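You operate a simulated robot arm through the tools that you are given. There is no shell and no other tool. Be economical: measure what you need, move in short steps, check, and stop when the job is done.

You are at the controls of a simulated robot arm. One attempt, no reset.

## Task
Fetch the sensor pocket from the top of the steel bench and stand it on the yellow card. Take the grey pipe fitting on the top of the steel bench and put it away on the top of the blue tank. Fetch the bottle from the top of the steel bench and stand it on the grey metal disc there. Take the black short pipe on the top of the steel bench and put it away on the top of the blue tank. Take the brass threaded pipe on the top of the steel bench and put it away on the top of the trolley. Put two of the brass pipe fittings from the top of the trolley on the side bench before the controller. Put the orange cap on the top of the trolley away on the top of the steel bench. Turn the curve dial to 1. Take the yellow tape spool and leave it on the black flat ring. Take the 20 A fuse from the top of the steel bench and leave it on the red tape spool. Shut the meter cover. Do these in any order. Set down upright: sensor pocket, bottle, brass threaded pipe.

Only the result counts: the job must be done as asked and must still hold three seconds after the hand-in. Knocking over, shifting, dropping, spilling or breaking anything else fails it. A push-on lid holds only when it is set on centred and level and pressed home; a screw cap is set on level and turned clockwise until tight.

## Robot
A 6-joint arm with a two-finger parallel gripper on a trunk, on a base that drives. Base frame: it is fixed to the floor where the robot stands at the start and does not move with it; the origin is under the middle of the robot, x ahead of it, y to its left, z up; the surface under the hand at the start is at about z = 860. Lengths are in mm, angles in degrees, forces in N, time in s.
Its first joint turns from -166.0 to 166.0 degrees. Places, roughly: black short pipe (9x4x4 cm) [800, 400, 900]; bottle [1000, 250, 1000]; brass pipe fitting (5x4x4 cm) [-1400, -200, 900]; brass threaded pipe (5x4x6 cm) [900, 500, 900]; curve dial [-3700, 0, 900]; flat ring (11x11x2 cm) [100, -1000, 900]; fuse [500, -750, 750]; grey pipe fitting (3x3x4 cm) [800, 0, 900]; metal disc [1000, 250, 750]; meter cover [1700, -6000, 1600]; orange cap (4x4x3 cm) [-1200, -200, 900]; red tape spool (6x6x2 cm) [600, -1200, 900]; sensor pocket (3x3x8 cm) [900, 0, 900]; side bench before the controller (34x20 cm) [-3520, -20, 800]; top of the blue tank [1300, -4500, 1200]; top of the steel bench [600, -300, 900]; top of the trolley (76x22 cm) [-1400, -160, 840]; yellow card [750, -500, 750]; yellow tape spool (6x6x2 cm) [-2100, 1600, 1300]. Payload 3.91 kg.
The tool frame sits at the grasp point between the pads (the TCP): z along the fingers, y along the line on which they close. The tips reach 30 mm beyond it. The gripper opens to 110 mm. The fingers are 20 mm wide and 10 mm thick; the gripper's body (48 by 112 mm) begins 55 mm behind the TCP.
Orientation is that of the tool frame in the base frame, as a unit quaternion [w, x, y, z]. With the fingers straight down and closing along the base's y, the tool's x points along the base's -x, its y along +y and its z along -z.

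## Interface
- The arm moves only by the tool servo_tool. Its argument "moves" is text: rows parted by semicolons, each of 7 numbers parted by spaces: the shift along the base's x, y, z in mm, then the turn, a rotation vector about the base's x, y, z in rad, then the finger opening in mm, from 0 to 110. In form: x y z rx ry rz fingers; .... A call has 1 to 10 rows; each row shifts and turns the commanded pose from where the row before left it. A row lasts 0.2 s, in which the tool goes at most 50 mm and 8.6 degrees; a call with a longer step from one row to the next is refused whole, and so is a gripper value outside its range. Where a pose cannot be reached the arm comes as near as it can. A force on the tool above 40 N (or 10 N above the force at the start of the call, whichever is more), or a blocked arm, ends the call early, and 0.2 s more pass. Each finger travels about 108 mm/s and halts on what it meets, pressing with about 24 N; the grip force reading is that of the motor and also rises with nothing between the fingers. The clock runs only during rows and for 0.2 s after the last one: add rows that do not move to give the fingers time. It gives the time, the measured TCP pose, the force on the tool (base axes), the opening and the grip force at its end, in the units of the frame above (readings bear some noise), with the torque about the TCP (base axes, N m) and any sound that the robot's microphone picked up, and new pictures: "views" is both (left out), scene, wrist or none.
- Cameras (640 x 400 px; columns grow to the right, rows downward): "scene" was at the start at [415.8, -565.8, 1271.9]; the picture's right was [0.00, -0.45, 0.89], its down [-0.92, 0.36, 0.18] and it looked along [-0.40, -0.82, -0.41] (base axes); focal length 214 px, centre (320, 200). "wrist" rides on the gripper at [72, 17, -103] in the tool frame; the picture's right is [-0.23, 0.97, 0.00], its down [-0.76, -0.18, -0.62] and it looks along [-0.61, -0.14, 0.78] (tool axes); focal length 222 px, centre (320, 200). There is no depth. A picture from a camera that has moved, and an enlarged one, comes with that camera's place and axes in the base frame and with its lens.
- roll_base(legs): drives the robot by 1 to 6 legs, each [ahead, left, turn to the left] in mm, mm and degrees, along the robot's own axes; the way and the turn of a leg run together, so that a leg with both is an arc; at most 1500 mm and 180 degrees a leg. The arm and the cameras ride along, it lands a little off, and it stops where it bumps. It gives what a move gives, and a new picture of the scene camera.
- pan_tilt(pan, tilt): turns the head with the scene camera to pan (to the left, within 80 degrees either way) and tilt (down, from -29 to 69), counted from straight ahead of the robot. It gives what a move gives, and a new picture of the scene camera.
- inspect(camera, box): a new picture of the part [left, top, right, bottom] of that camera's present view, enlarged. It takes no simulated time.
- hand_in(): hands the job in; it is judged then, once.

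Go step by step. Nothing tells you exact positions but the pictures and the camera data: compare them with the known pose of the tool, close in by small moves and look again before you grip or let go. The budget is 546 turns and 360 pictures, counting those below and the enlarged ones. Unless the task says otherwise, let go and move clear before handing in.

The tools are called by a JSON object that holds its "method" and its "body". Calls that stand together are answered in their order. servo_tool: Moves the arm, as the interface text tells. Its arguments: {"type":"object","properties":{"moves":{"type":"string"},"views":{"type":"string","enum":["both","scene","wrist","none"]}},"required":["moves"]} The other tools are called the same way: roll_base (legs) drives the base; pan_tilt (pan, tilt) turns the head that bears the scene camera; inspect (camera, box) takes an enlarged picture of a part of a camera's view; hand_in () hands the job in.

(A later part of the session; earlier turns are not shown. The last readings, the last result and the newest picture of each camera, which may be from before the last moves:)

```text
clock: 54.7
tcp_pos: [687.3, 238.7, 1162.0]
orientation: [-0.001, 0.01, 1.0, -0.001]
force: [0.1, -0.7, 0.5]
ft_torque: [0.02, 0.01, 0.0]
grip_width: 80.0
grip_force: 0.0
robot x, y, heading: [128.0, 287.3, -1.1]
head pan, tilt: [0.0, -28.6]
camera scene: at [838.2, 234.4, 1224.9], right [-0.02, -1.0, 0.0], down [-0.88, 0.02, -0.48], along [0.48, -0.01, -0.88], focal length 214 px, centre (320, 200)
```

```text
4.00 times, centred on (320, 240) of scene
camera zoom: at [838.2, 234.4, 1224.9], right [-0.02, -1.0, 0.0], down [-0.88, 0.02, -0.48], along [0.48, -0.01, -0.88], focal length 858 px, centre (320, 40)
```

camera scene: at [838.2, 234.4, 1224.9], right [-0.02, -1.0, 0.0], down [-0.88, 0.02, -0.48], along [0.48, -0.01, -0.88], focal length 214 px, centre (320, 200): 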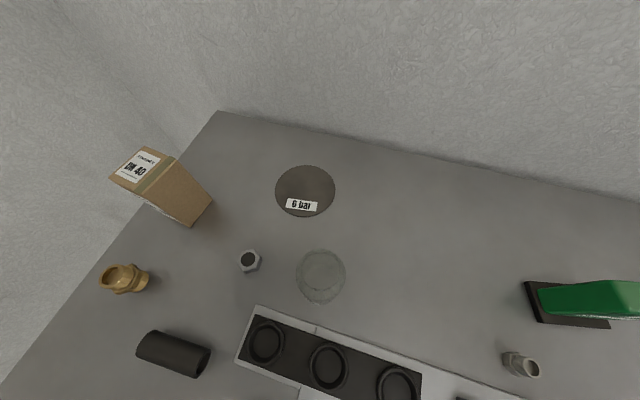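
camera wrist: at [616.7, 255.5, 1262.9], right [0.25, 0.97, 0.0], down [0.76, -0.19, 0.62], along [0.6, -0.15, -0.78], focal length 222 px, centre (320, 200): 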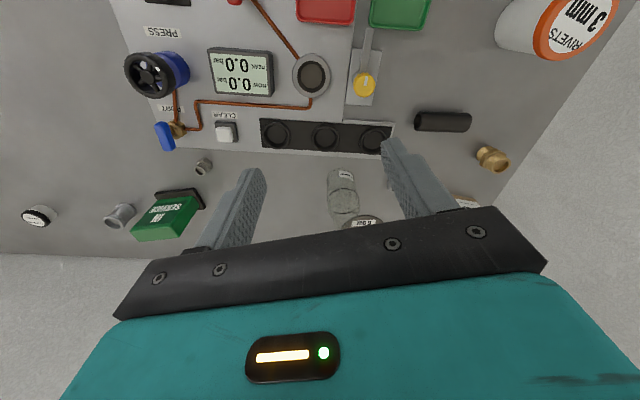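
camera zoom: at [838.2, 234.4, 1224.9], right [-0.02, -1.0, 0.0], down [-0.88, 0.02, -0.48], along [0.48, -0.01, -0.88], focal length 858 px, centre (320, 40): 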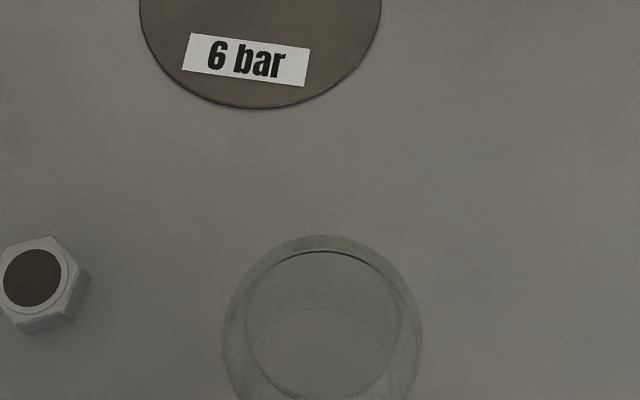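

The bottle is a glass cylinder about 58 mm wide at (885,235), but its height is unclear. I'll look at it from the side.

{"method": "servo_tool", "body": {"moves": "0 -45 0 0 0 0 90;15 -40 -25 0 0 0 90;15 -40 -25 0 0 0 90;15 -40 -25 0 0 0 90;15 -40 -25 0 0 0 90;15 0 -25 0 0 0 90;15 0 -20 0 0 0 90", "views": "none"}}

{"method": "pan_tilt", "body": {"pan": 65, "tilt": 0}}

```text
clock: 56.3
tcp_pos: [777.7, 35.0, 1014.7]
orientation: [0.001, 0.011, 1.0, 0.0]
force: [0.7, -0.1, 0.1]
ft_torque: [-0.07, -0.02, -0.01]
grip_width: 90.1
grip_force: 0.1
robot x, y, heading: [130.1, 286.7, -0.8]
head pan, tilt: [0.0, -28.6]
```

```text
clock: 57.6
tcp_pos: [779.1, 34.7, 1013.2]
orientation: [0.0, 0.009, 1.0, 0.001]
force: [0.4, 0.4, -0.4]
ft_torque: [0.01, 0.03, 0.04]
grip_width: 90.0
grip_force: 0.0
robot x, y, heading: [127.9, 283.7, -1.2]
head pan, tilt: [65.0, 0.0]
camera scene: at [890.8, 113.4, 1107.3], right [-0.01, -0.42, -0.91], down [-1.0, 0.02, 0.0], along [0.02, 0.91, -0.42], focal length 214 px, centre (320, 200)
```

scene: 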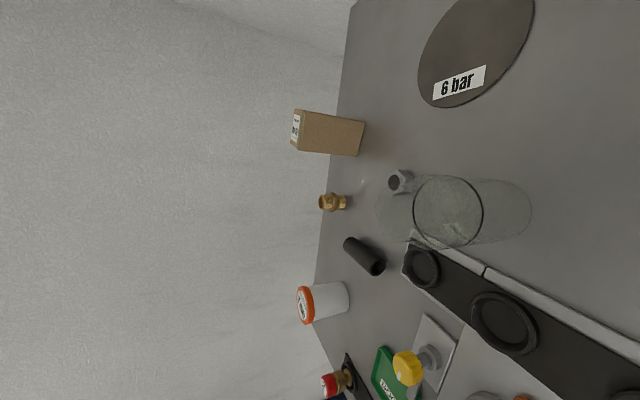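

{"method": "inspect", "body": {"camera": "scene", "box": [360, 150, 552, 270]}}

```text
3.33 times, centred on (456, 210) of scene
camera zoom: at [890.8, 113.4, 1107.3], right [-0.01, -0.42, -0.91], down [-1.0, 0.02, 0.0], along [0.02, 0.91, -0.42], focal length 715 px, centre (-133, 167)
```

zoom: 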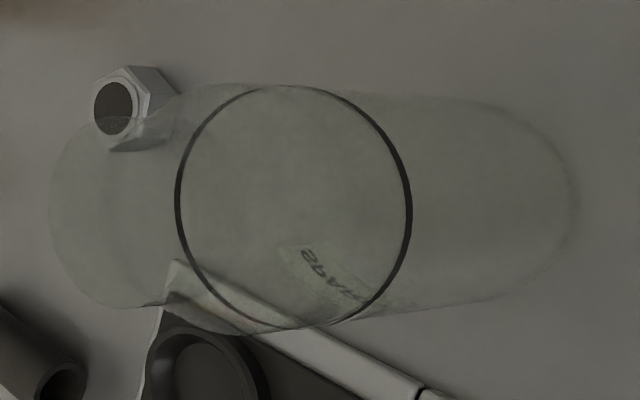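

The bottle has a neck top at z≈991 with shoulders at about 960. I'll grip the body with TCP z≈948, approaching from above.

{"method": "servo_tool", "body": {"moves": "0 0 35 0 0 0 95;0 0 30 0 0 0 95;21 40 0 0 0 0 95;21 40 0 0 0 0 95;21 40 0 0 0 0 95;21 40 0 0 0 0 95;21 39 0 0 0 0 95;0 0 0 0 0 0 95", "views": "none"}}

{"method": "pan_tilt", "body": {"pan": 0, "tilt": 45}}

{"method": "servo_tool", "body": {"moves": "0 0 0 0 0 0 95", "views": "wrist"}}

```text
clock: 59.4
tcp_pos: [882.3, 235.4, 1082.5]
orientation: [0.0, 0.011, 1.0, 0.0]
force: [0.1, -0.3, 0.4]
ft_torque: [0.01, 0.02, 0.0]
grip_width: 95.1
grip_force: 0.1
robot x, y, heading: [127.2, 288.9, -1.3]
head pan, tilt: [65.0, 0.0]
```

```text
clock: 60.8
tcp_pos: [882.7, 235.6, 1083.4]
orientation: [0.0, 0.009, 1.0, 0.0]
force: [-0.4, 0.7, 0.3]
ft_torque: [-0.01, 0.0, 0.02]
grip_width: 95.0
grip_force: 0.1
robot x, y, heading: [127.2, 286.3, -1.2]
head pan, tilt: [0.0, 45.0]
camera scene: at [921.4, 233.8, 1132.3], right [-0.02, -1.0, 0.0], down [-0.71, 0.01, 0.71], along [-0.71, 0.01, -0.71], focal length 214 px, centre (320, 200)
```

scene: 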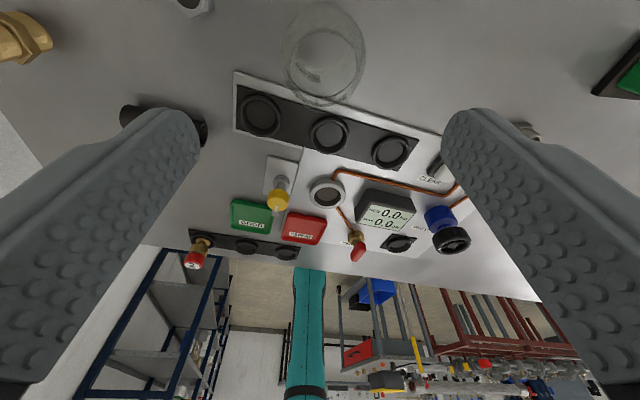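

```text
clock: 61.2
tcp_pos: [882.1, 235.0, 1082.5]
orientation: [0.0, 0.01, 1.0, 0.0]
force: [0.7, 0.0, 0.2]
ft_torque: [0.0, 0.02, 0.0]
grip_width: 95.1
grip_force: 0.0
robot x, y, heading: [124.0, 286.1, -1.2]
head pan, tilt: [0.0, 45.0]
camera wrist: at [810.7, 252.7, 1184.5], right [0.25, 0.97, 0.0], down [0.76, -0.19, 0.62], along [0.6, -0.15, -0.78], focal length 222 px, centre (320, 200)
```

wrist: 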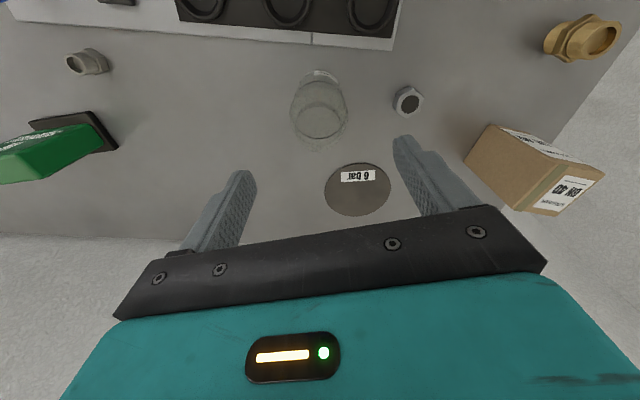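

Aligned on (883.5,234.5). Descending to grip.

{"method": "servo_tool", "body": {"moves": "1 0 -40 0 0 0 95;0 0 -40 0 0 0 95;0 0 -35 0 0 0 95;0 0 -18 0 0 0 95;0 0 0 0 0 0 95", "views": "wrist"}}

```text
clock: 62.4
tcp_pos: [883.4, 231.6, 947.9]
orientation: [0.0, 0.01, 1.0, 0.0]
force: [0.5, 0.1, -0.6]
ft_torque: [0.01, 0.03, 0.0]
grip_width: 95.1
grip_force: 0.1
robot x, y, heading: [132.2, 287.2, -1.3]
head pan, tilt: [0.0, 45.0]
camera wrist: at [812.6, 249.6, 1049.3], right [0.25, 0.97, 0.0], down [0.76, -0.19, 0.62], along [0.6, -0.15, -0.78], focal length 222 px, centre (320, 200)
```

wrist: 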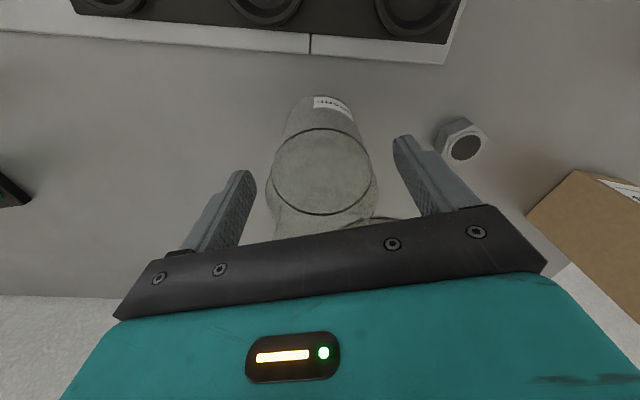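

{"method": "servo_tool", "body": {"moves": "0 1 0 0 0 0 75;0 0 0 0 0 0 62;0 0 0 0 0 0 50;0 0 0 0 0 0 50;0 0 0 0 0 0 50", "views": "wrist"}}

```text
clock: 63.6
tcp_pos: [883.8, 231.5, 947.9]
orientation: [0.001, 0.009, 1.0, 0.0]
force: [0.0, -0.4, 0.1]
ft_torque: [0.04, 0.01, 0.0]
grip_width: 58.2
grip_force: 23.8
robot x, y, heading: [129.0, 285.4, -1.4]
head pan, tilt: [0.0, 45.0]
camera wrist: at [813.0, 250.8, 1050.0], right [0.25, 0.97, 0.0], down [0.76, -0.19, 0.62], along [0.6, -0.15, -0.78], focal length 222 px, centre (320, 200)
```

wrist: 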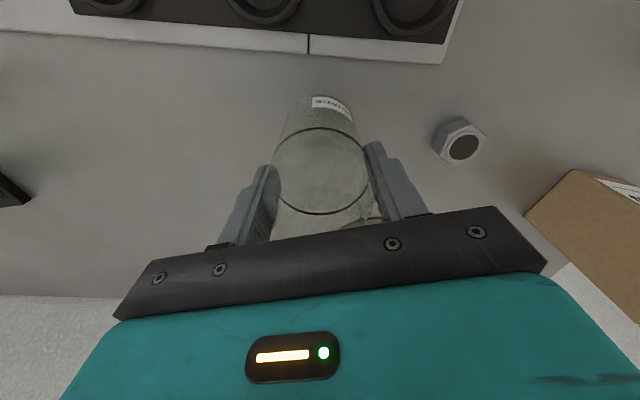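

{"method": "servo_tool", "body": {"moves": "0 0 10 0 0 0 50;0 0 15 0 0 0 50;0 0 10 0 0 0 50;15 2 0 0 0 0 50;25 4 0 0 0 0 50;30 5 0 0 0 0 50;30 5 0 0 0 0 50;30 5 0 0 0 0 50;25 4 0 0 0 0 50;15 2 0 0 0 0 50", "views": "wrist"}}

```text
clock: 65.8
tcp_pos: [1056.6, 259.9, 983.1]
orientation: [0.0, 0.01, 1.0, 0.0]
force: [-0.5, -0.2, -0.3]
ft_torque: [-0.04, -0.04, -0.01]
grip_width: 58.5
grip_force: 24.0
robot x, y, heading: [128.3, 284.8, -1.0]
head pan, tilt: [0.0, 45.0]
camera wrist: at [984.4, 277.4, 1084.2], right [0.25, 0.97, 0.0], down [0.76, -0.19, 0.62], along [0.6, -0.15, -0.78], focal length 222 px, centre (320, 200)
```

wrist: 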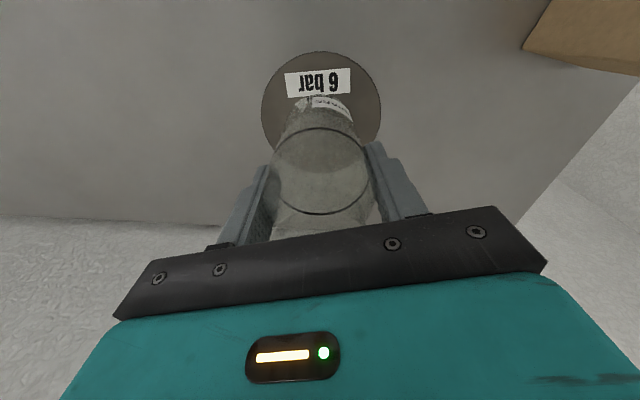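

{"method": "servo_tool", "body": {"moves": "-3 1 -10 0 0 0 50;0 0 -10 0 0 0 50;0 0 -4 0 0 0 50;0 0 -2 0 0 0 50;0 0 0 0 0 0 50", "views": "none"}}

```text
clock: 67.0
tcp_pos: [1052.3, 260.8, 956.3]
orientation: [0.0, 0.01, 1.0, 0.0]
force: [0.2, -0.5, -0.5]
ft_torque: [0.03, -0.01, -0.02]
grip_width: 58.1
grip_force: 24.3
robot x, y, heading: [127.4, 284.3, -1.0]
head pan, tilt: [0.0, 45.0]
```

{"method": "servo_tool", "body": {"moves": "0 0 -2 0 0 0 50;0 0 -1 0 0 0 50;0 0 0 0 0 0 50", "views": "none"}}

```text
clock: 67.8
tcp_pos: [1050.5, 258.7, 953.1]
orientation: [0.0, 0.01, 1.0, 0.0]
force: [-0.4, 0.0, -1.3]
ft_torque: [0.04, 0.01, -0.04]
grip_width: 58.1
grip_force: 24.4
robot x, y, heading: [126.1, 287.6, -1.0]
head pan, tilt: [0.0, 45.0]
```

{"method": "servo_tool", "body": {"moves": "0 0 -1 0 0 0 50;0 0 -1 0 0 0 50;0 0 0 0 0 0 50", "views": "none"}}

```text
clock: 68.6
tcp_pos: [1050.8, 260.7, 951.9]
orientation: [0.0, 0.01, 1.0, 0.0]
force: [-0.3, -0.6, -0.6]
ft_torque: [0.04, 0.01, 0.01]
grip_width: 58.1
grip_force: 24.2
robot x, y, heading: [128.2, 285.6, -0.8]
head pan, tilt: [0.0, 45.0]
```

{"method": "servo_tool", "body": {"moves": "0 0 -1 0 0 0 50;0 0 -1 0 0 0 50;0 0 -1 0 0 0 50;0 0 0 0 0 0 50", "views": "none"}}

```text
clock: 69.6
tcp_pos: [1051.7, 260.0, 951.2]
orientation: [0.001, 0.01, 1.0, 0.0]
force: [2.5, -2.1, 18.2]
ft_torque: [-0.09, -0.07, 0.0]
grip_width: 58.2
grip_force: 24.2
robot x, y, heading: [127.1, 288.7, -1.1]
head pan, tilt: [0.0, 45.0]
```

Contact. Ease up, open gently, and rise.

{"method": "servo_tool", "body": {"moves": "0 0 1.5 0 0 0 56;0 0 0 0 0 0 65;0 0 0 0 0 0 85;0 0 0 0 0 0 95;0 0 25 0 0 0 95;0 0 45 0 0 0 95;0 0 45 0 0 0 95", "views": "wrist"}}

```text
clock: 71.2
tcp_pos: [1048.2, 260.6, 1075.5]
orientation: [0.003, 0.01, 1.0, 0.0]
force: [0.2, 0.7, 0.7]
ft_torque: [0.0, -0.01, -0.02]
grip_width: 95.2
grip_force: 0.0
robot x, y, heading: [127.5, 290.9, -1.3]
head pan, tilt: [0.0, 45.0]
camera wrist: at [976.0, 278.4, 1176.4], right [0.25, 0.97, 0.0], down [0.75, -0.19, 0.63], along [0.61, -0.15, -0.78], focal length 222 px, centre (320, 200)
```

wrist: 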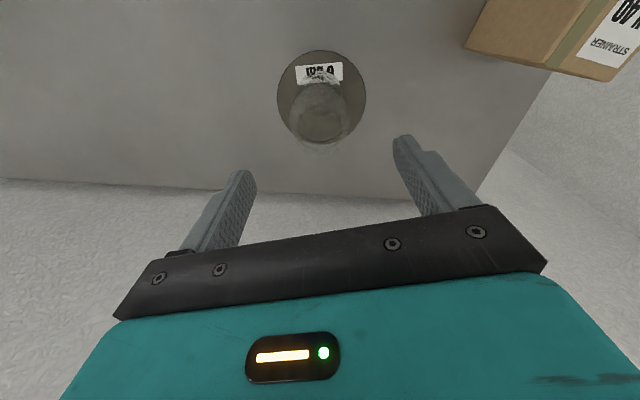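

The bottle stands on the disc. Next is the brass threaded pipe near (889,516), standing upright; I'll move over it.

{"method": "servo_tool", "body": {"moves": "-34 32 3 0 0 0 70;-34 32 3 0 0 0 70;-34 32 0 0 0 0 70;-34 32 0 0 0 0 70;-34 32 0 0 0 0 70;-34 32 0 0 0 0 70;-34 32 0 0 0 0 70;-32 32 0 0 0 0 70;0 0 0 0 0 0 70", "views": "none"}}

{"method": "pan_tilt", "body": {"pan": 0, "tilt": 0}}

{"method": "inspect", "body": {"camera": "scene", "box": [240, 150, 400, 250]}}

```text
clock: 73.2
tcp_pos: [783.1, 522.6, 1073.0]
orientation: [0.001, 0.01, 1.0, 0.0]
force: [0.9, -0.9, 0.2]
ft_torque: [-0.02, 0.04, 0.02]
grip_width: 70.1
grip_force: 0.0
robot x, y, heading: [127.2, 286.5, -0.8]
head pan, tilt: [0.0, 45.0]
```

```text
clock: 74.3
tcp_pos: [784.0, 522.0, 1073.5]
orientation: [0.001, 0.009, 1.0, 0.001]
force: [0.0, -0.1, -0.9]
ft_torque: [-0.01, 0.01, -0.02]
grip_width: 69.9
grip_force: 0.1
robot x, y, heading: [131.9, 287.8, -1.2]
head pan, tilt: [0.0, 0.0]
camera scene: at [893.4, 519.1, 1113.8], right [-0.02, -1.0, 0.0], down [-1.0, 0.02, 0.0], along [0.0, 0.0, -1.0], focal length 214 px, centre (320, 200)
```

scene: 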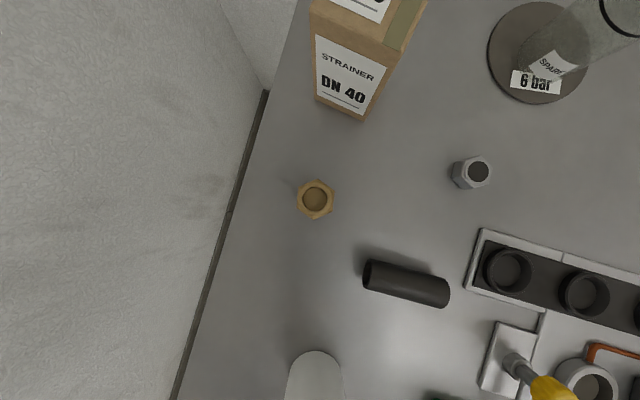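

```text
4.00 times, centred on (320, 200) of scene
camera zoom: at [893.4, 519.1, 1113.8], right [-0.02, -1.0, 0.0], down [-1.0, 0.02, 0.0], along [0.0, 0.0, -1.0], focal length 858 px, centre (320, 200)
```

zoom: 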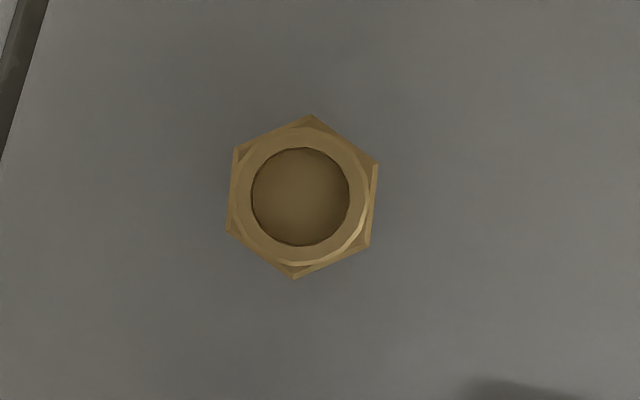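

{"method": "servo_tool", "body": {"moves": "30 1 -33 0 0 -0.087 70;30 1 -33 0 0 0 70;30 1 -33 0 0 0 70;21 0 -34 0 0 0 70;0 0 0 0 0 0 70", "views": "wrist"}}

```text
clock: 75.5
tcp_pos: [894.2, 521.8, 938.3]
orientation: [0.0, 0.053, 0.999, 0.0]
force: [-0.1, -0.5, 0.2]
ft_torque: [-0.04, 0.0, 0.0]
grip_width: 69.9
grip_force: 0.2
robot x, y, heading: [133.0, 289.8, -1.2]
head pan, tilt: [0.0, 0.0]
camera wrist: at [823.1, 546.1, 1040.2], right [0.33, 0.94, 0.0], down [0.74, -0.26, 0.62], along [0.59, -0.21, -0.78], focal length 222 px, centre (320, 200)
```

wrist: 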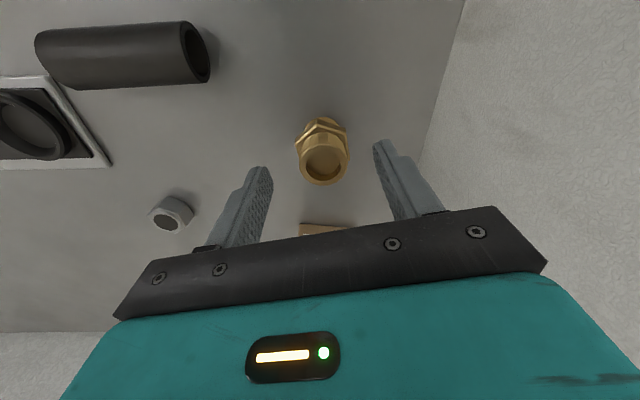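

{"method": "servo_tool", "body": {"moves": "0 1 -25 0 0 0 70;0 0 -15 0 0 0 70;0 0 0 0 0 0 20;0 0 0 0 0 0 20;0 0 0 0 0 0 20;0 0 0 0 0 0 20", "views": "wrist"}}

```text
clock: 75.9
tcp_pos: [893.0, 523.1, 932.9]
orientation: [0.008, 0.052, 0.999, 0.002]
force: [-1.1, 0.7, 16.6]
ft_torque: [-0.63, -1.73, 0.1]
grip_width: 70.1
grip_force: 0.0
robot x, y, heading: [128.6, 290.0, -1.2]
head pan, tilt: [0.0, 0.0]
stopped in row 1: the force on the tool passed its limit at 62 N (the readings are from after the stop); the commanded pose is now the measured one
camera wrist: at [821.6, 545.7, 1033.1], right [0.33, 0.94, 0.01], down [0.73, -0.26, 0.63], along [0.6, -0.2, -0.77], focal length 222 px, centre (320, 200)
```

wrist: 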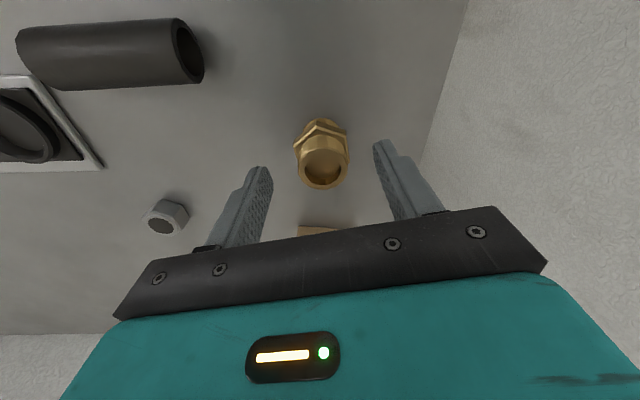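

Something about 104 mm ahead of the fingers touched — evidently the camera head on the STRAINER box. I'll raise and check the box.

{"method": "servo_tool", "body": {"moves": "0 0 15 0 0 0 70;0 0 35 0 0 0 70;0 0 45 0 0 0 70;-30 0 30 0 0 0 70;-40 0 20 0 0 0 70;-40 0 0 0 0 0 70", "views": "both"}}

```text
clock: 77.3
tcp_pos: [784.4, 521.7, 1074.4]
orientation: [0.006, 0.052, 0.999, 0.002]
force: [0.0, 0.5, -1.5]
ft_torque: [-0.02, 0.06, 0.01]
grip_width: 70.0
grip_force: 0.0
robot x, y, heading: [127.0, 288.5, -1.0]
head pan, tilt: [0.0, 0.0]
camera scene: at [894.0, 509.9, 1116.2], right [-0.11, -0.99, 0.0], down [-0.99, 0.11, -0.01], along [0.01, 0.0, -1.0], focal length 214 px, centre (320, 200)
camera wrist: at [714.1, 545.6, 1174.9], right [0.33, 0.94, 0.01], down [0.73, -0.26, 0.63], along [0.6, -0.2, -0.78], focal length 222 px, centre (320, 200)
```

scene: 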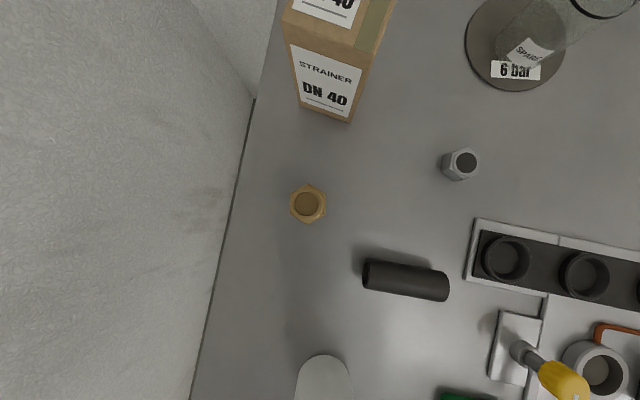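
wrist: 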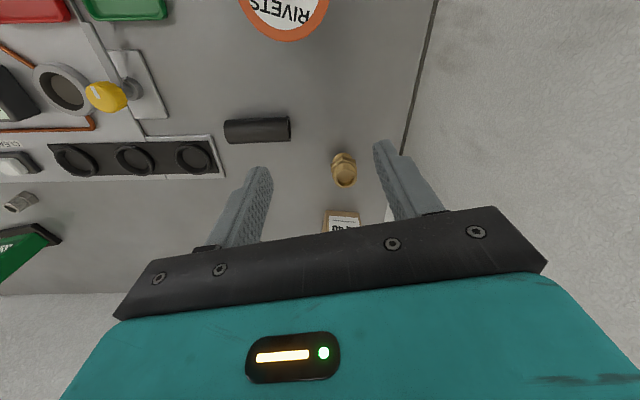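

The box shows no measurable shift. I'll stow the head sideways (pan −80, which lifts it), level the tool and approach again.

{"method": "pan_tilt", "body": {"pan": -80, "tilt": 0}}

{"method": "servo_tool", "body": {"moves": "30 0 -33 -0.004 0.012 0 70;30 0 -33 0 0 0 70;30 1 -33 0 0 0 70;19 0 -34 0 0 0 70;0 0 -12 0 0 0 70;0 0 -12 0 0 0 70;0 0 0 0 0 0 70", "views": "both"}}

```text
clock: 78.8
tcp_pos: [785.3, 521.3, 1075.4]
orientation: [0.007, 0.052, 0.999, 0.003]
force: [-0.7, 0.8, -0.2]
ft_torque: [0.0, 0.03, 0.0]
grip_width: 69.9
grip_force: 0.0
robot x, y, heading: [125.2, 285.1, -1.1]
head pan, tilt: [-80.0, 0.0]
camera scene: at [883.7, 421.6, 1190.6], right [-0.03, -0.18, 0.98], down [-0.99, 0.1, -0.01], along [-0.1, -0.98, -0.18], focal length 214 px, centre (320, 200)
```

scene: 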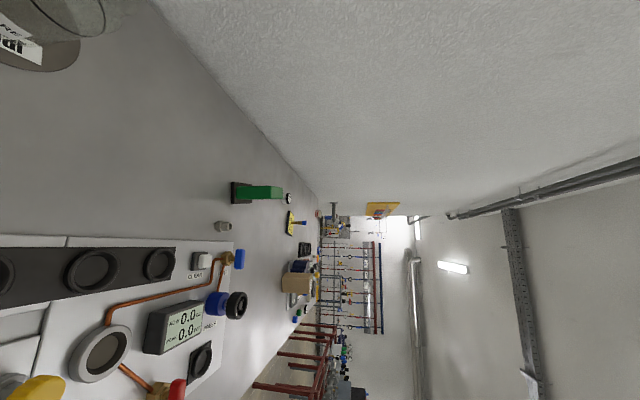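

```text
clock: 80.4
tcp_pos: [892.7, 522.7, 918.8]
orientation: [0.001, 0.052, 0.999, 0.0]
force: [0.6, -0.5, -0.2]
ft_torque: [-0.01, -0.02, -0.01]
grip_width: 70.3
grip_force: 0.1
robot x, y, heading: [127.5, 289.6, -1.3]
head pan, tilt: [-80.0, 0.0]
camera scene: at [993.1, 422.4, 1034.3], right [-0.02, -0.17, 0.98], down [-0.99, 0.1, 0.0], along [-0.1, -0.98, -0.17], focal length 214 px, centre (320, 200)
camera wrist: at [823.2, 546.3, 1020.5], right [0.33, 0.94, 0.0], down [0.74, -0.26, 0.62], along [0.59, -0.21, -0.78], focal length 222 px, centre (320, 200)
```

scene: 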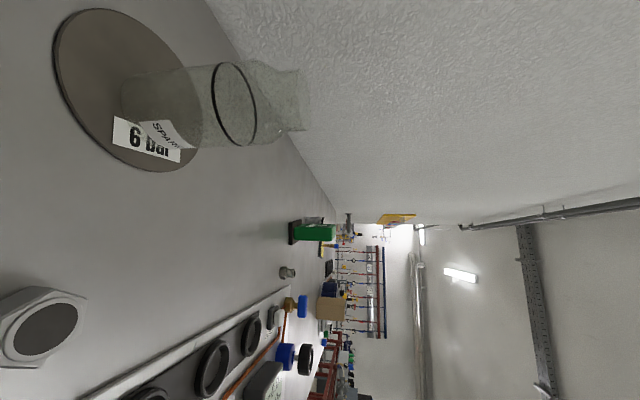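
wrist: 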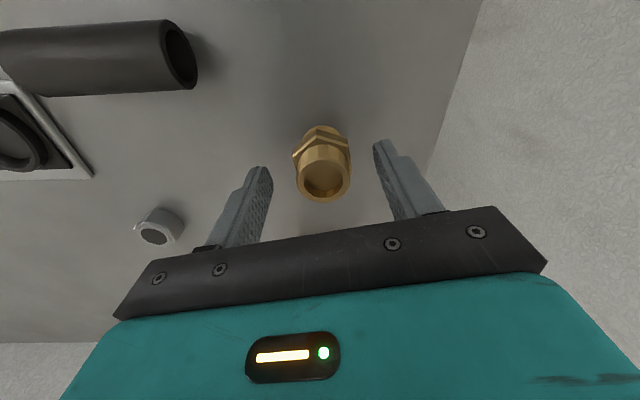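

No contact this time. Lower to z≈903 and grip.

{"method": "servo_tool", "body": {"moves": "0 0 -16 0 0 0 70;0 0 0 0 0 0 30;0 0 0 0 0 0 20;0 0 0 0 0 0 20;0 0 0 0 0 0 20", "views": "wrist"}}

```text
clock: 81.6
tcp_pos: [894.5, 522.2, 903.7]
orientation: [0.001, 0.052, 0.999, 0.001]
force: [-1.0, -1.6, 1.0]
ft_torque: [-0.01, 0.02, 0.0]
grip_width: 42.6
grip_force: 24.1
robot x, y, heading: [127.0, 286.2, -1.2]
head pan, tilt: [-80.0, 0.0]
camera wrist: at [824.2, 545.6, 1005.1], right [0.33, 0.94, 0.0], down [0.74, -0.26, 0.62], along [0.59, -0.21, -0.78], focal length 222 px, centre (320, 200)
```

wrist: 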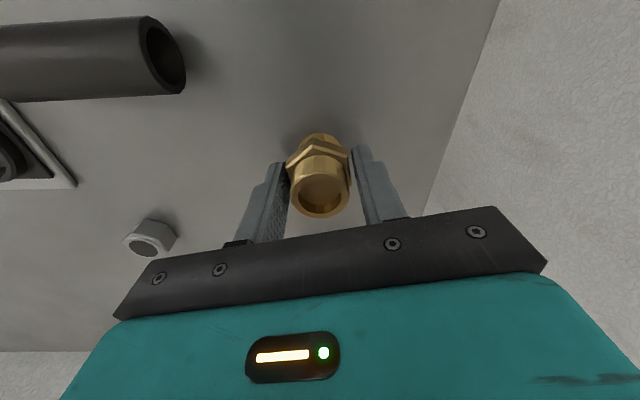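

Gripped on the hex. Lift and tuck, then look behind towards the trolley.

{"method": "servo_tool", "body": {"moves": "0 0 40 0 0 0 20;0 0 45 0 0 0 20;0 0 45 0 0 0 20;-35 -20 20 0 0 0 20;-40 -25 10 0 0 0 20;-40 -25 10 0 0 0 20;-40 -25 10 0 0 0 20;-40 -25 10 0 0 0 20;-40 -25 10 0 0 0 20;-40 -25 10 0 0 0 20", "views": "none"}}

{"method": "pan_tilt", "body": {"pan": 0, "tilt": 60}}

{"method": "pan_tilt", "body": {"pan": 70, "tilt": 35}}

{"method": "pan_tilt", "body": {"pan": -70, "tilt": 35}}

```text
clock: 83.8
tcp_pos: [615.8, 354.7, 1111.1]
orientation: [0.0, 0.053, 0.999, -0.001]
force: [0.5, -0.4, -1.0]
ft_torque: [-0.03, 0.06, 0.02]
grip_width: 42.6
grip_force: 23.4
robot x, y, heading: [131.5, 288.1, -1.2]
head pan, tilt: [-80.0, 0.0]
```

```text
clock: 85.3
tcp_pos: [615.9, 355.4, 1110.9]
orientation: [0.001, 0.052, 0.999, -0.001]
force: [0.4, -0.7, -0.3]
ft_torque: [0.0, 0.05, -0.01]
grip_width: 42.4
grip_force: 23.8
robot x, y, heading: [127.6, 287.8, -0.9]
head pan, tilt: [0.0, 60.0]
camera scene: at [635.1, 352.4, 1175.6], right [-0.1, -0.99, 0.0], down [-0.5, 0.05, 0.87], along [-0.86, 0.09, -0.5], focal length 214 px, centre (320, 200)
```

scene: 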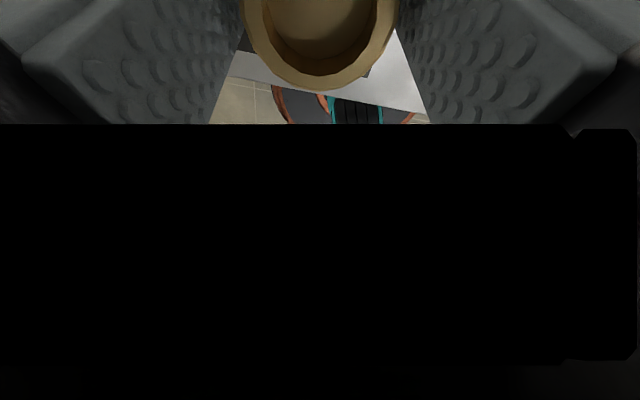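

```text
clock: 86.7
tcp_pos: [616.3, 354.4, 1110.8]
orientation: [0.001, 0.052, 0.999, 0.0]
force: [0.0, -0.2, -1.3]
ft_torque: [-0.03, 0.01, 0.01]
grip_width: 42.6
grip_force: 23.6
robot x, y, heading: [127.0, 291.1, -0.9]
head pan, tilt: [70.0, 35.0]
camera scene: at [677.8, 431.2, 1212.1], right [-0.03, -0.34, -0.94], down [-0.87, -0.45, 0.2], along [-0.49, 0.83, -0.28], focal length 214 px, centre (320, 200)
```

scene: 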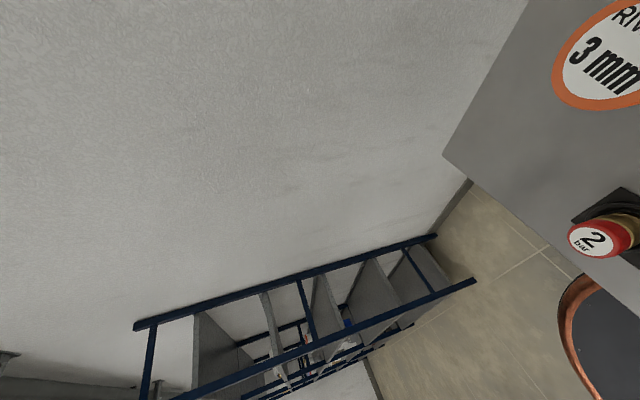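

```text
clock: 89.0
tcp_pos: [615.0, 355.0, 1110.8]
orientation: [0.001, 0.052, 0.999, 0.0]
force: [-0.4, -0.6, -0.6]
ft_torque: [0.0, 0.02, -0.03]
grip_width: 42.8
grip_force: 23.6
robot x, y, heading: [128.5, 290.3, -1.2]
head pan, tilt: [-70.0, 35.0]
camera scene: at [660.4, 266.6, 1212.3], right [-0.04, -0.34, 0.94], down [-0.76, 0.62, 0.2], along [-0.65, -0.71, -0.28], focal length 214 px, centre (320, 200)
```

scene: 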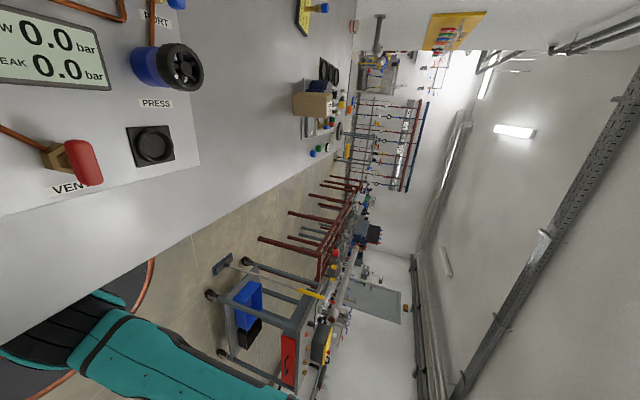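

Trolley lies behind, roughly at (-1400,-160), with a mop leaning near (-930,-430). I'll back off and turn around to face it.

{"method": "pan_tilt", "body": {"pan": 0, "tilt": -29}}

{"method": "roll_base", "body": {"legs": [[-430, -130, 0], [0, 0, 180]]}}

```text
clock: 90.4
tcp_pos: [616.6, 354.3, 1112.2]
orientation: [0.001, 0.052, 0.999, 0.0]
force: [0.2, -0.2, -1.0]
ft_torque: [0.01, 0.0, -0.03]
grip_width: 42.6
grip_force: 23.9
robot x, y, heading: [127.2, 285.6, -1.0]
head pan, tilt: [0.0, -28.6]
camera scene: at [764.8, 338.7, 1175.4], right [-0.1, -0.99, 0.0], down [-0.87, 0.09, -0.48], along [0.48, -0.05, -0.88], focal length 214 px, centre (320, 200)
```

scene: 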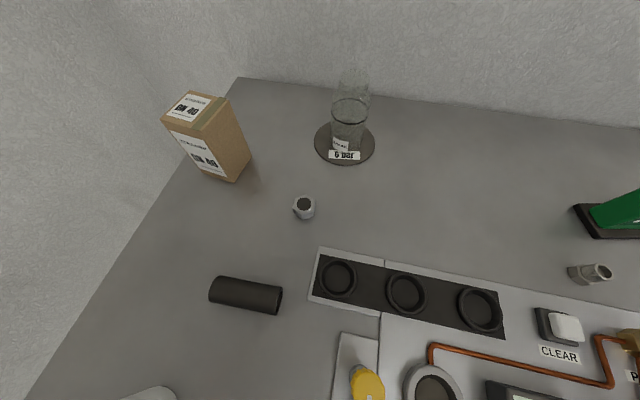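

```text
clock: 100.6
tcp_pos: [-776.4, 53.7, 1111.8]
orientation: [0.001, 1.0, -0.007, -0.001]
force: [0.4, 0.6, -0.5]
ft_torque: [0.01, 0.0, -0.02]
grip_width: 42.2
grip_force: 23.9
robot x, y, heading: [-299.1, 169.1, -175.6]
head pan, tilt: [0.0, -28.6]
camera scene: at [-926.5, 55.0, 1175.5], right [0.01, 1.0, 0.0], down [0.88, -0.01, -0.48], along [-0.48, 0.01, -0.88], focal length 214 px, centre (320, 200)
```

scene: 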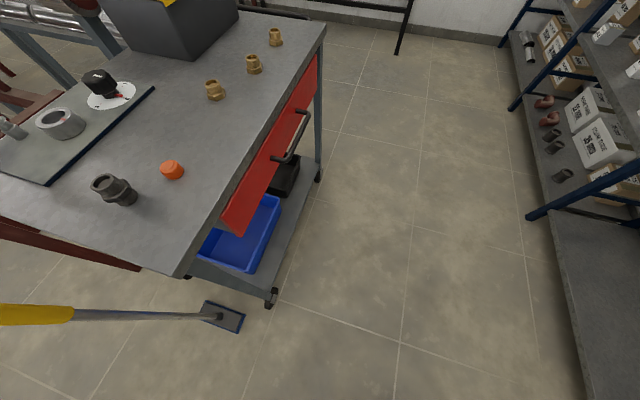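

Clear view: orange cap at (-1168,-218), three brass fittings along the near edge, and free space between them. I'll drive into the corridor beside the trolley.

{"method": "roll_base", "body": {"legs": [[0, 0, -4.4], [801, -181, 0]]}}

```text
clock: 105.5
tcp_pos: [-1592.3, 262.5, 1111.6]
orientation: [0.001, 0.999, -0.037, -0.001]
force: [0.0, 0.2, -1.0]
ft_torque: [0.01, 0.01, -0.02]
grip_width: 42.7
grip_force: 23.7
robot x, y, heading: [-1107.0, 344.5, -179.5]
head pan, tilt: [0.0, -28.6]
camera scene: at [-1741.7, 272.6, 1175.5], right [0.07, 1.0, 0.0], down [0.87, -0.06, -0.48], along [-0.48, 0.04, -0.88], focal length 214 px, centre (320, 200)
```

scene: 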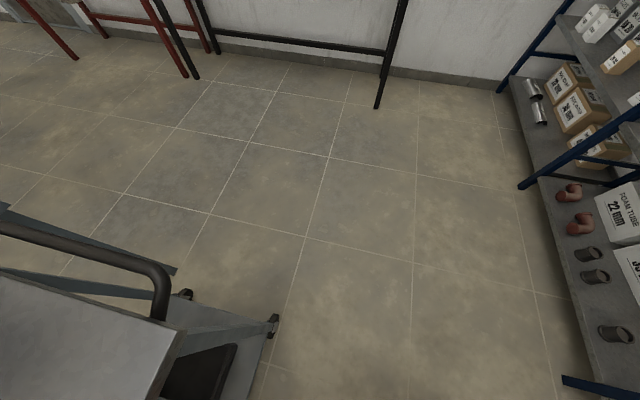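

{"method": "servo_tool", "body": {"moves": "20 -44 0 0 0 0 20;20 -44 0 0 0 0 20;20 -44 0 0 0 0 20;20 -44 0 0 0 0 20;40 -28 0 0 0 0 20;40 -28 0 0 0 0 20;40 -28 0 0 0 0 20;40 -28 0 0 0 0 20;40 -28 0 0 0 0 20;40 -28 0 0 0 0 20", "views": "none"}}

{"method": "servo_tool", "body": {"moves": "40 -10 0 0 0 0 20;40 -10 0 0 0 0 20;32 0 0 0 0 0 20;0 0 0 0 0 0 20", "views": "none"}}

{"method": "pan_tilt", "body": {"pan": 0, "tilt": 0}}

```text
clock: 107.7
tcp_pos: [-1273.5, -83.2, 1111.2]
orientation: [0.0, 0.999, -0.038, -0.001]
force: [-0.2, 0.6, -1.2]
ft_torque: [-0.05, 0.01, -0.03]
grip_width: 42.6
grip_force: 23.8
robot x, y, heading: [-1105.9, 342.5, -179.1]
head pan, tilt: [0.0, -28.6]
```

```text
clock: 108.7
tcp_pos: [-1160.1, -104.8, 1112.4]
orientation: [0.0, 0.999, -0.037, -0.001]
force: [0.4, -0.5, -0.7]
ft_torque: [0.01, 0.01, -0.01]
grip_width: 42.8
grip_force: 23.8
robot x, y, heading: [-1105.8, 346.7, -179.4]
head pan, tilt: [0.0, -28.6]
```

```text
clock: 109.6
tcp_pos: [-1160.7, -104.5, 1112.6]
orientation: [0.0, 0.999, -0.037, -0.001]
force: [-0.2, -0.1, 0.0]
ft_torque: [-0.02, -0.01, 0.02]
grip_width: 42.5
grip_force: 24.3
robot x, y, heading: [-1108.2, 346.2, -179.5]
head pan, tilt: [0.0, 0.0]
camera scene: at [-1270.2, -96.7, 1152.9], right [0.07, 1.0, 0.0], down [1.0, -0.07, 0.0], along [0.0, 0.0, -1.0], focal length 214 px, centre (320, 200)
```

scene: 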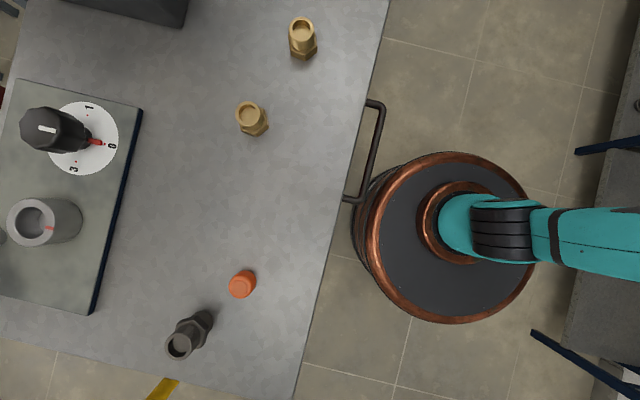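

Free spot at about (-1281,-154). Stow the head on the free side and lower the pipe there.

{"method": "pan_tilt", "body": {"pan": -80, "tilt": 0}}

{"method": "servo_tool", "body": {"moves": "-40 -16 0 0 0 0 20;-40 -16 -20 0 0 0 20;-40 -17 -25 0 0 0 20;0 0 -45 0 0 0 20;0 0 -45 0 0 0 20;0 0 -45 0 0 0 20;0 0 -15 0 0 0 20;0 0 0 0 0 0 20", "views": "both"}}

```text
clock: 111.2
tcp_pos: [-1159.6, -104.6, 1111.0]
orientation: [-0.001, 0.999, -0.036, -0.002]
force: [0.2, -0.2, -1.6]
ft_torque: [-0.01, -0.01, 0.0]
grip_width: 42.9
grip_force: 24.2
robot x, y, heading: [-1112.7, 343.1, -179.0]
head pan, tilt: [-80.0, 0.0]
camera scene: at [-1263.5, -8.3, 1227.3], right [0.01, 0.17, 0.98], down [1.0, -0.07, 0.0], along [0.07, 0.98, -0.17], focal length 214 px, centre (320, 200)
```

scene: 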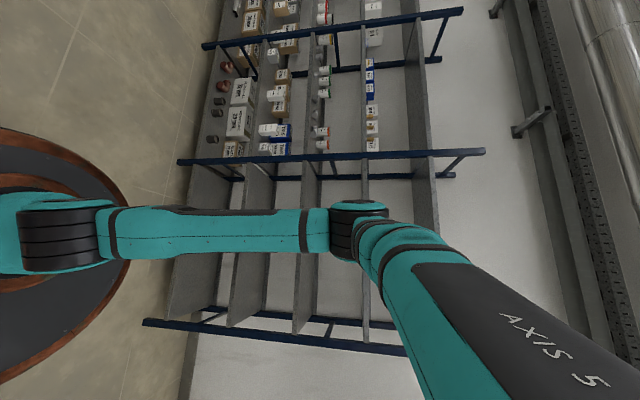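

```text
refused: row 3 steps farther than a row can; nothing moved
```

{"method": "servo_tool", "body": {"moves": "-40 -16 0 0 0 0 20;-40 -16 -20 0 0 0 20;-40 -17 -20 0 0 0 20;0 0 -45 0 0 0 20;0 0 -45 0 0 0 20;0 0 -45 0 0 0 20;0 0 -15 0 0 0 20;0 0 0 0 0 0 20", "views": "wrist"}}

```text
clock: 113.0
tcp_pos: [-1282.8, -149.9, 920.4]
orientation: [0.0, 0.999, -0.037, -0.001]
force: [0.2, -0.5, -1.0]
ft_torque: [0.01, -0.02, 0.0]
grip_width: 42.3
grip_force: 24.1
robot x, y, heading: [-1104.6, 345.0, -179.4]
head pan, tilt: [-80.0, 0.0]
camera wrist: at [-1210.6, -172.8, 1021.7], right [-0.3, -0.95, 0.0], down [-0.75, 0.23, 0.62], along [-0.6, 0.19, -0.78], focal length 222 px, centre (320, 200)
```

wrist: 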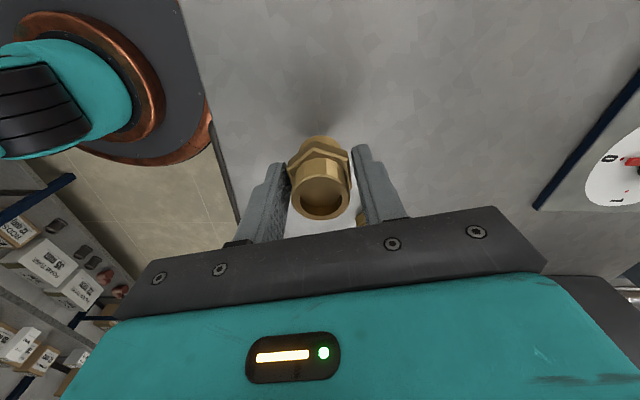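

{"method": "servo_tool", "body": {"moves": "0 0 -15 0 0 0 20;0 0 -10 0 0 0 20;0 0 -4 0 0 0 20;0 0 -2 0 0 0 20;0 0 -2 0 0 0 20;0 0 0 0 0 0 20", "views": "none"}}

```text
clock: 114.4
tcp_pos: [-1279.7, -150.2, 888.8]
orientation: [-0.001, 0.999, -0.037, -0.001]
force: [0.3, 6.5, 21.5]
ft_torque: [0.14, 0.03, -0.01]
grip_width: 42.7
grip_force: 24.1
robot x, y, heading: [-1110.9, 343.6, -179.3]
head pan, tilt: [-80.0, 0.0]
```

{"method": "servo_tool", "body": {"moves": "0 0 1.5 0 0 0 30;0 0 0 0 0 0 50;0 0 0 0 0 0 70;0 0 25 0 0 0 70;0 0 45 0 0 0 70;0 0 45 0 0 0 70", "views": "wrist"}}

```text
clock: 115.8
tcp_pos: [-1282.2, -149.7, 1006.2]
orientation: [-0.001, 0.999, -0.036, -0.002]
force: [-0.2, -0.6, 0.1]
ft_torque: [0.01, -0.01, 0.0]
grip_width: 70.0
grip_force: 0.0
robot x, y, heading: [-1108.0, 345.0, -178.9]
head pan, tilt: [-80.0, 0.0]
camera wrist: at [-1211.3, -172.4, 1107.3], right [-0.3, -0.95, 0.0], down [-0.75, 0.23, 0.62], along [-0.6, 0.19, -0.78], focal length 222 px, centre (320, 200)
```

wrist: 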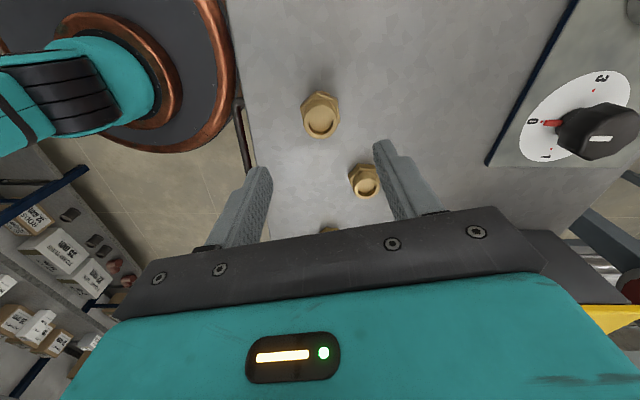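

The pipe is upright on the trolley. Now look over the brass fittings farther along.

{"method": "pan_tilt", "body": {"pan": 0, "tilt": 0}}

{"method": "servo_tool", "body": {"moves": "-25 15 20 0 0 0 70;-40 15 15 0 0 0 70;-40 15 15 0 0 0 70;-40 15 0 0 0 0 70;0 0 0 0 0 0 70", "views": "scene"}}

```text
clock: 117.3
tcp_pos: [-1282.2, -148.7, 1005.4]
orientation: [0.0, 0.999, -0.036, -0.001]
force: [0.0, 0.8, -1.2]
ft_torque: [0.01, 0.01, -0.01]
grip_width: 70.2
grip_force: 0.0
robot x, y, heading: [-1105.8, 341.6, -179.3]
head pan, tilt: [0.0, 0.0]
camera scene: at [-1392.6, -141.7, 1046.4], right [0.07, 1.0, 0.0], down [1.0, -0.07, 0.0], along [0.0, 0.0, -1.0], focal length 214 px, centre (320, 200)
```

scene: 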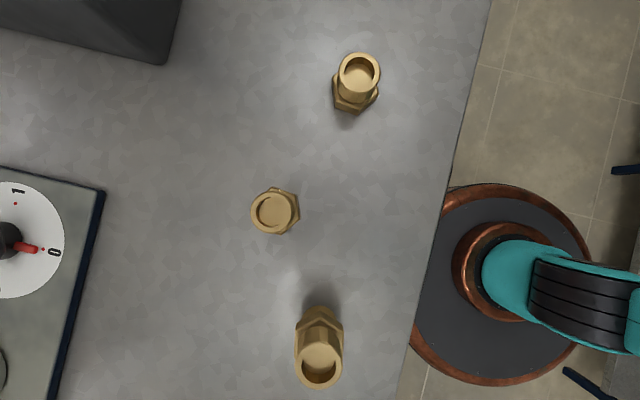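

```text
clock: 118.5
tcp_pos: [-1422.9, -94.5, 1053.9]
orientation: [0.001, 0.999, -0.036, -0.001]
force: [0.4, -0.8, -0.3]
ft_torque: [0.0, 0.01, 0.03]
grip_width: 70.1
grip_force: 0.1
robot x, y, heading: [-1108.4, 344.6, -179.3]
head pan, tilt: [0.0, 0.0]
camera scene: at [-1532.6, -86.3, 1094.2], right [0.07, 1.0, 0.0], down [1.0, -0.07, 0.0], along [0.0, 0.0, -1.0], focal length 214 px, centre (320, 200)
```

scene: 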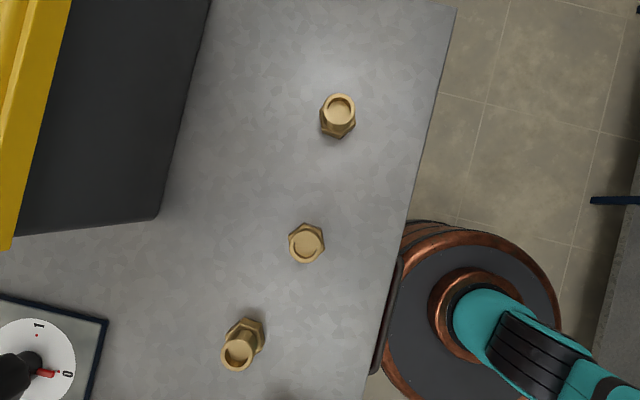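

{"method": "inspect", "body": {"camera": "scene", "box": [256, 73, 416, 273]}}

```text
2.00 times, centred on (336, 173) of scene
camera zoom: at [-1532.6, -86.3, 1094.2], right [0.07, 1.0, 0.0], down [1.0, -0.07, 0.0], along [0.0, 0.0, -1.0], focal length 429 px, centre (288, 254)
```

zoom: 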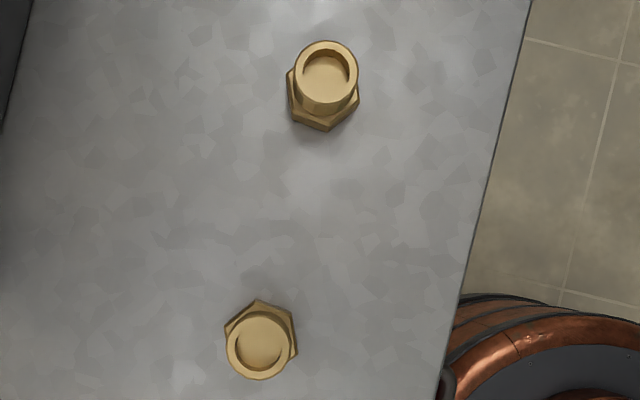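

{"method": "servo_tool", "body": {"moves": "-40 7 -25 0 0 0 70;-40 7 -25 0 0 0 70;-40 7 -25 0 0 0 70;-40 7 -25 0 0 0 70;-41 6 -24 0 0 0 70;0 0 0 0 0 0 70", "views": "wrist"}}

```text
clock: 119.9
tcp_pos: [-1625.4, -60.0, 929.4]
orientation: [0.001, 0.999, -0.036, -0.001]
force: [1.2, 0.5, -1.0]
ft_torque: [0.01, 0.01, 0.02]
grip_width: 70.0
grip_force: 0.0
robot x, y, heading: [-1108.6, 345.2, -179.2]
head pan, tilt: [0.0, 0.0]
camera wrist: at [-1553.3, -81.8, 1031.7], right [-0.3, -0.95, 0.0], down [-0.75, 0.23, 0.62], along [-0.6, 0.19, -0.78], focal length 222 px, centre (320, 200)
```

wrist: 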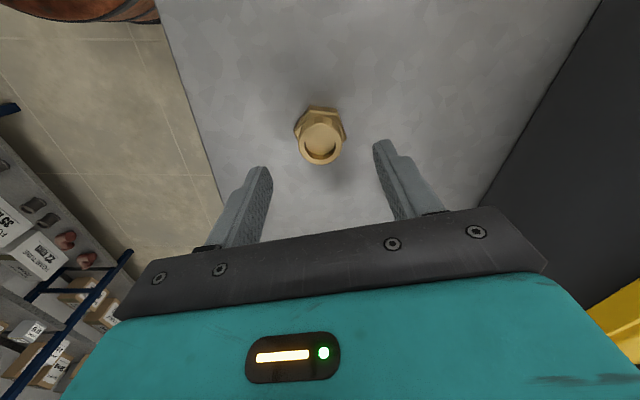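

{"method": "servo_tool", "body": {"moves": "5 -1 -25 0 0 0 70;0 0 -19 0 0 0 70;0 0 0 0 0 0 30;0 0 0 0 0 0 20;0 0 0 0 0 0 20;0 0 0 0 0 0 20", "views": "wrist"}}

```text
clock: 121.3
tcp_pos: [-1620.5, -59.5, 884.1]
orientation: [0.0, 0.999, -0.037, -0.001]
force: [-0.1, -0.5, 0.7]
ft_torque: [0.03, 0.01, -0.04]
grip_width: 41.3
grip_force: 23.8
robot x, y, heading: [-1109.4, 344.7, -179.2]
head pan, tilt: [0.0, 0.0]
camera wrist: at [-1547.9, -83.7, 987.0], right [-0.3, -0.95, 0.0], down [-0.75, 0.23, 0.62], along [-0.6, 0.19, -0.78], focal length 222 px, centre (320, 200)
```

wrist: 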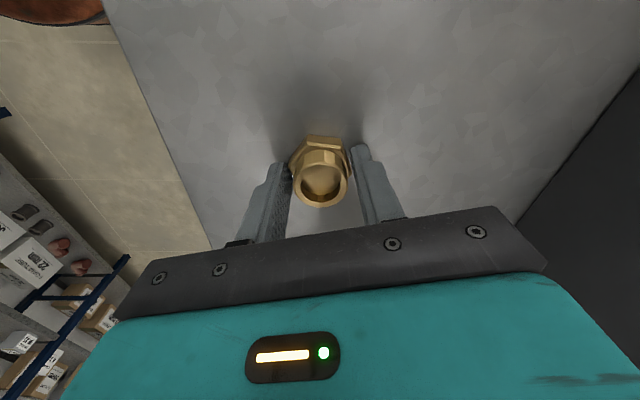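

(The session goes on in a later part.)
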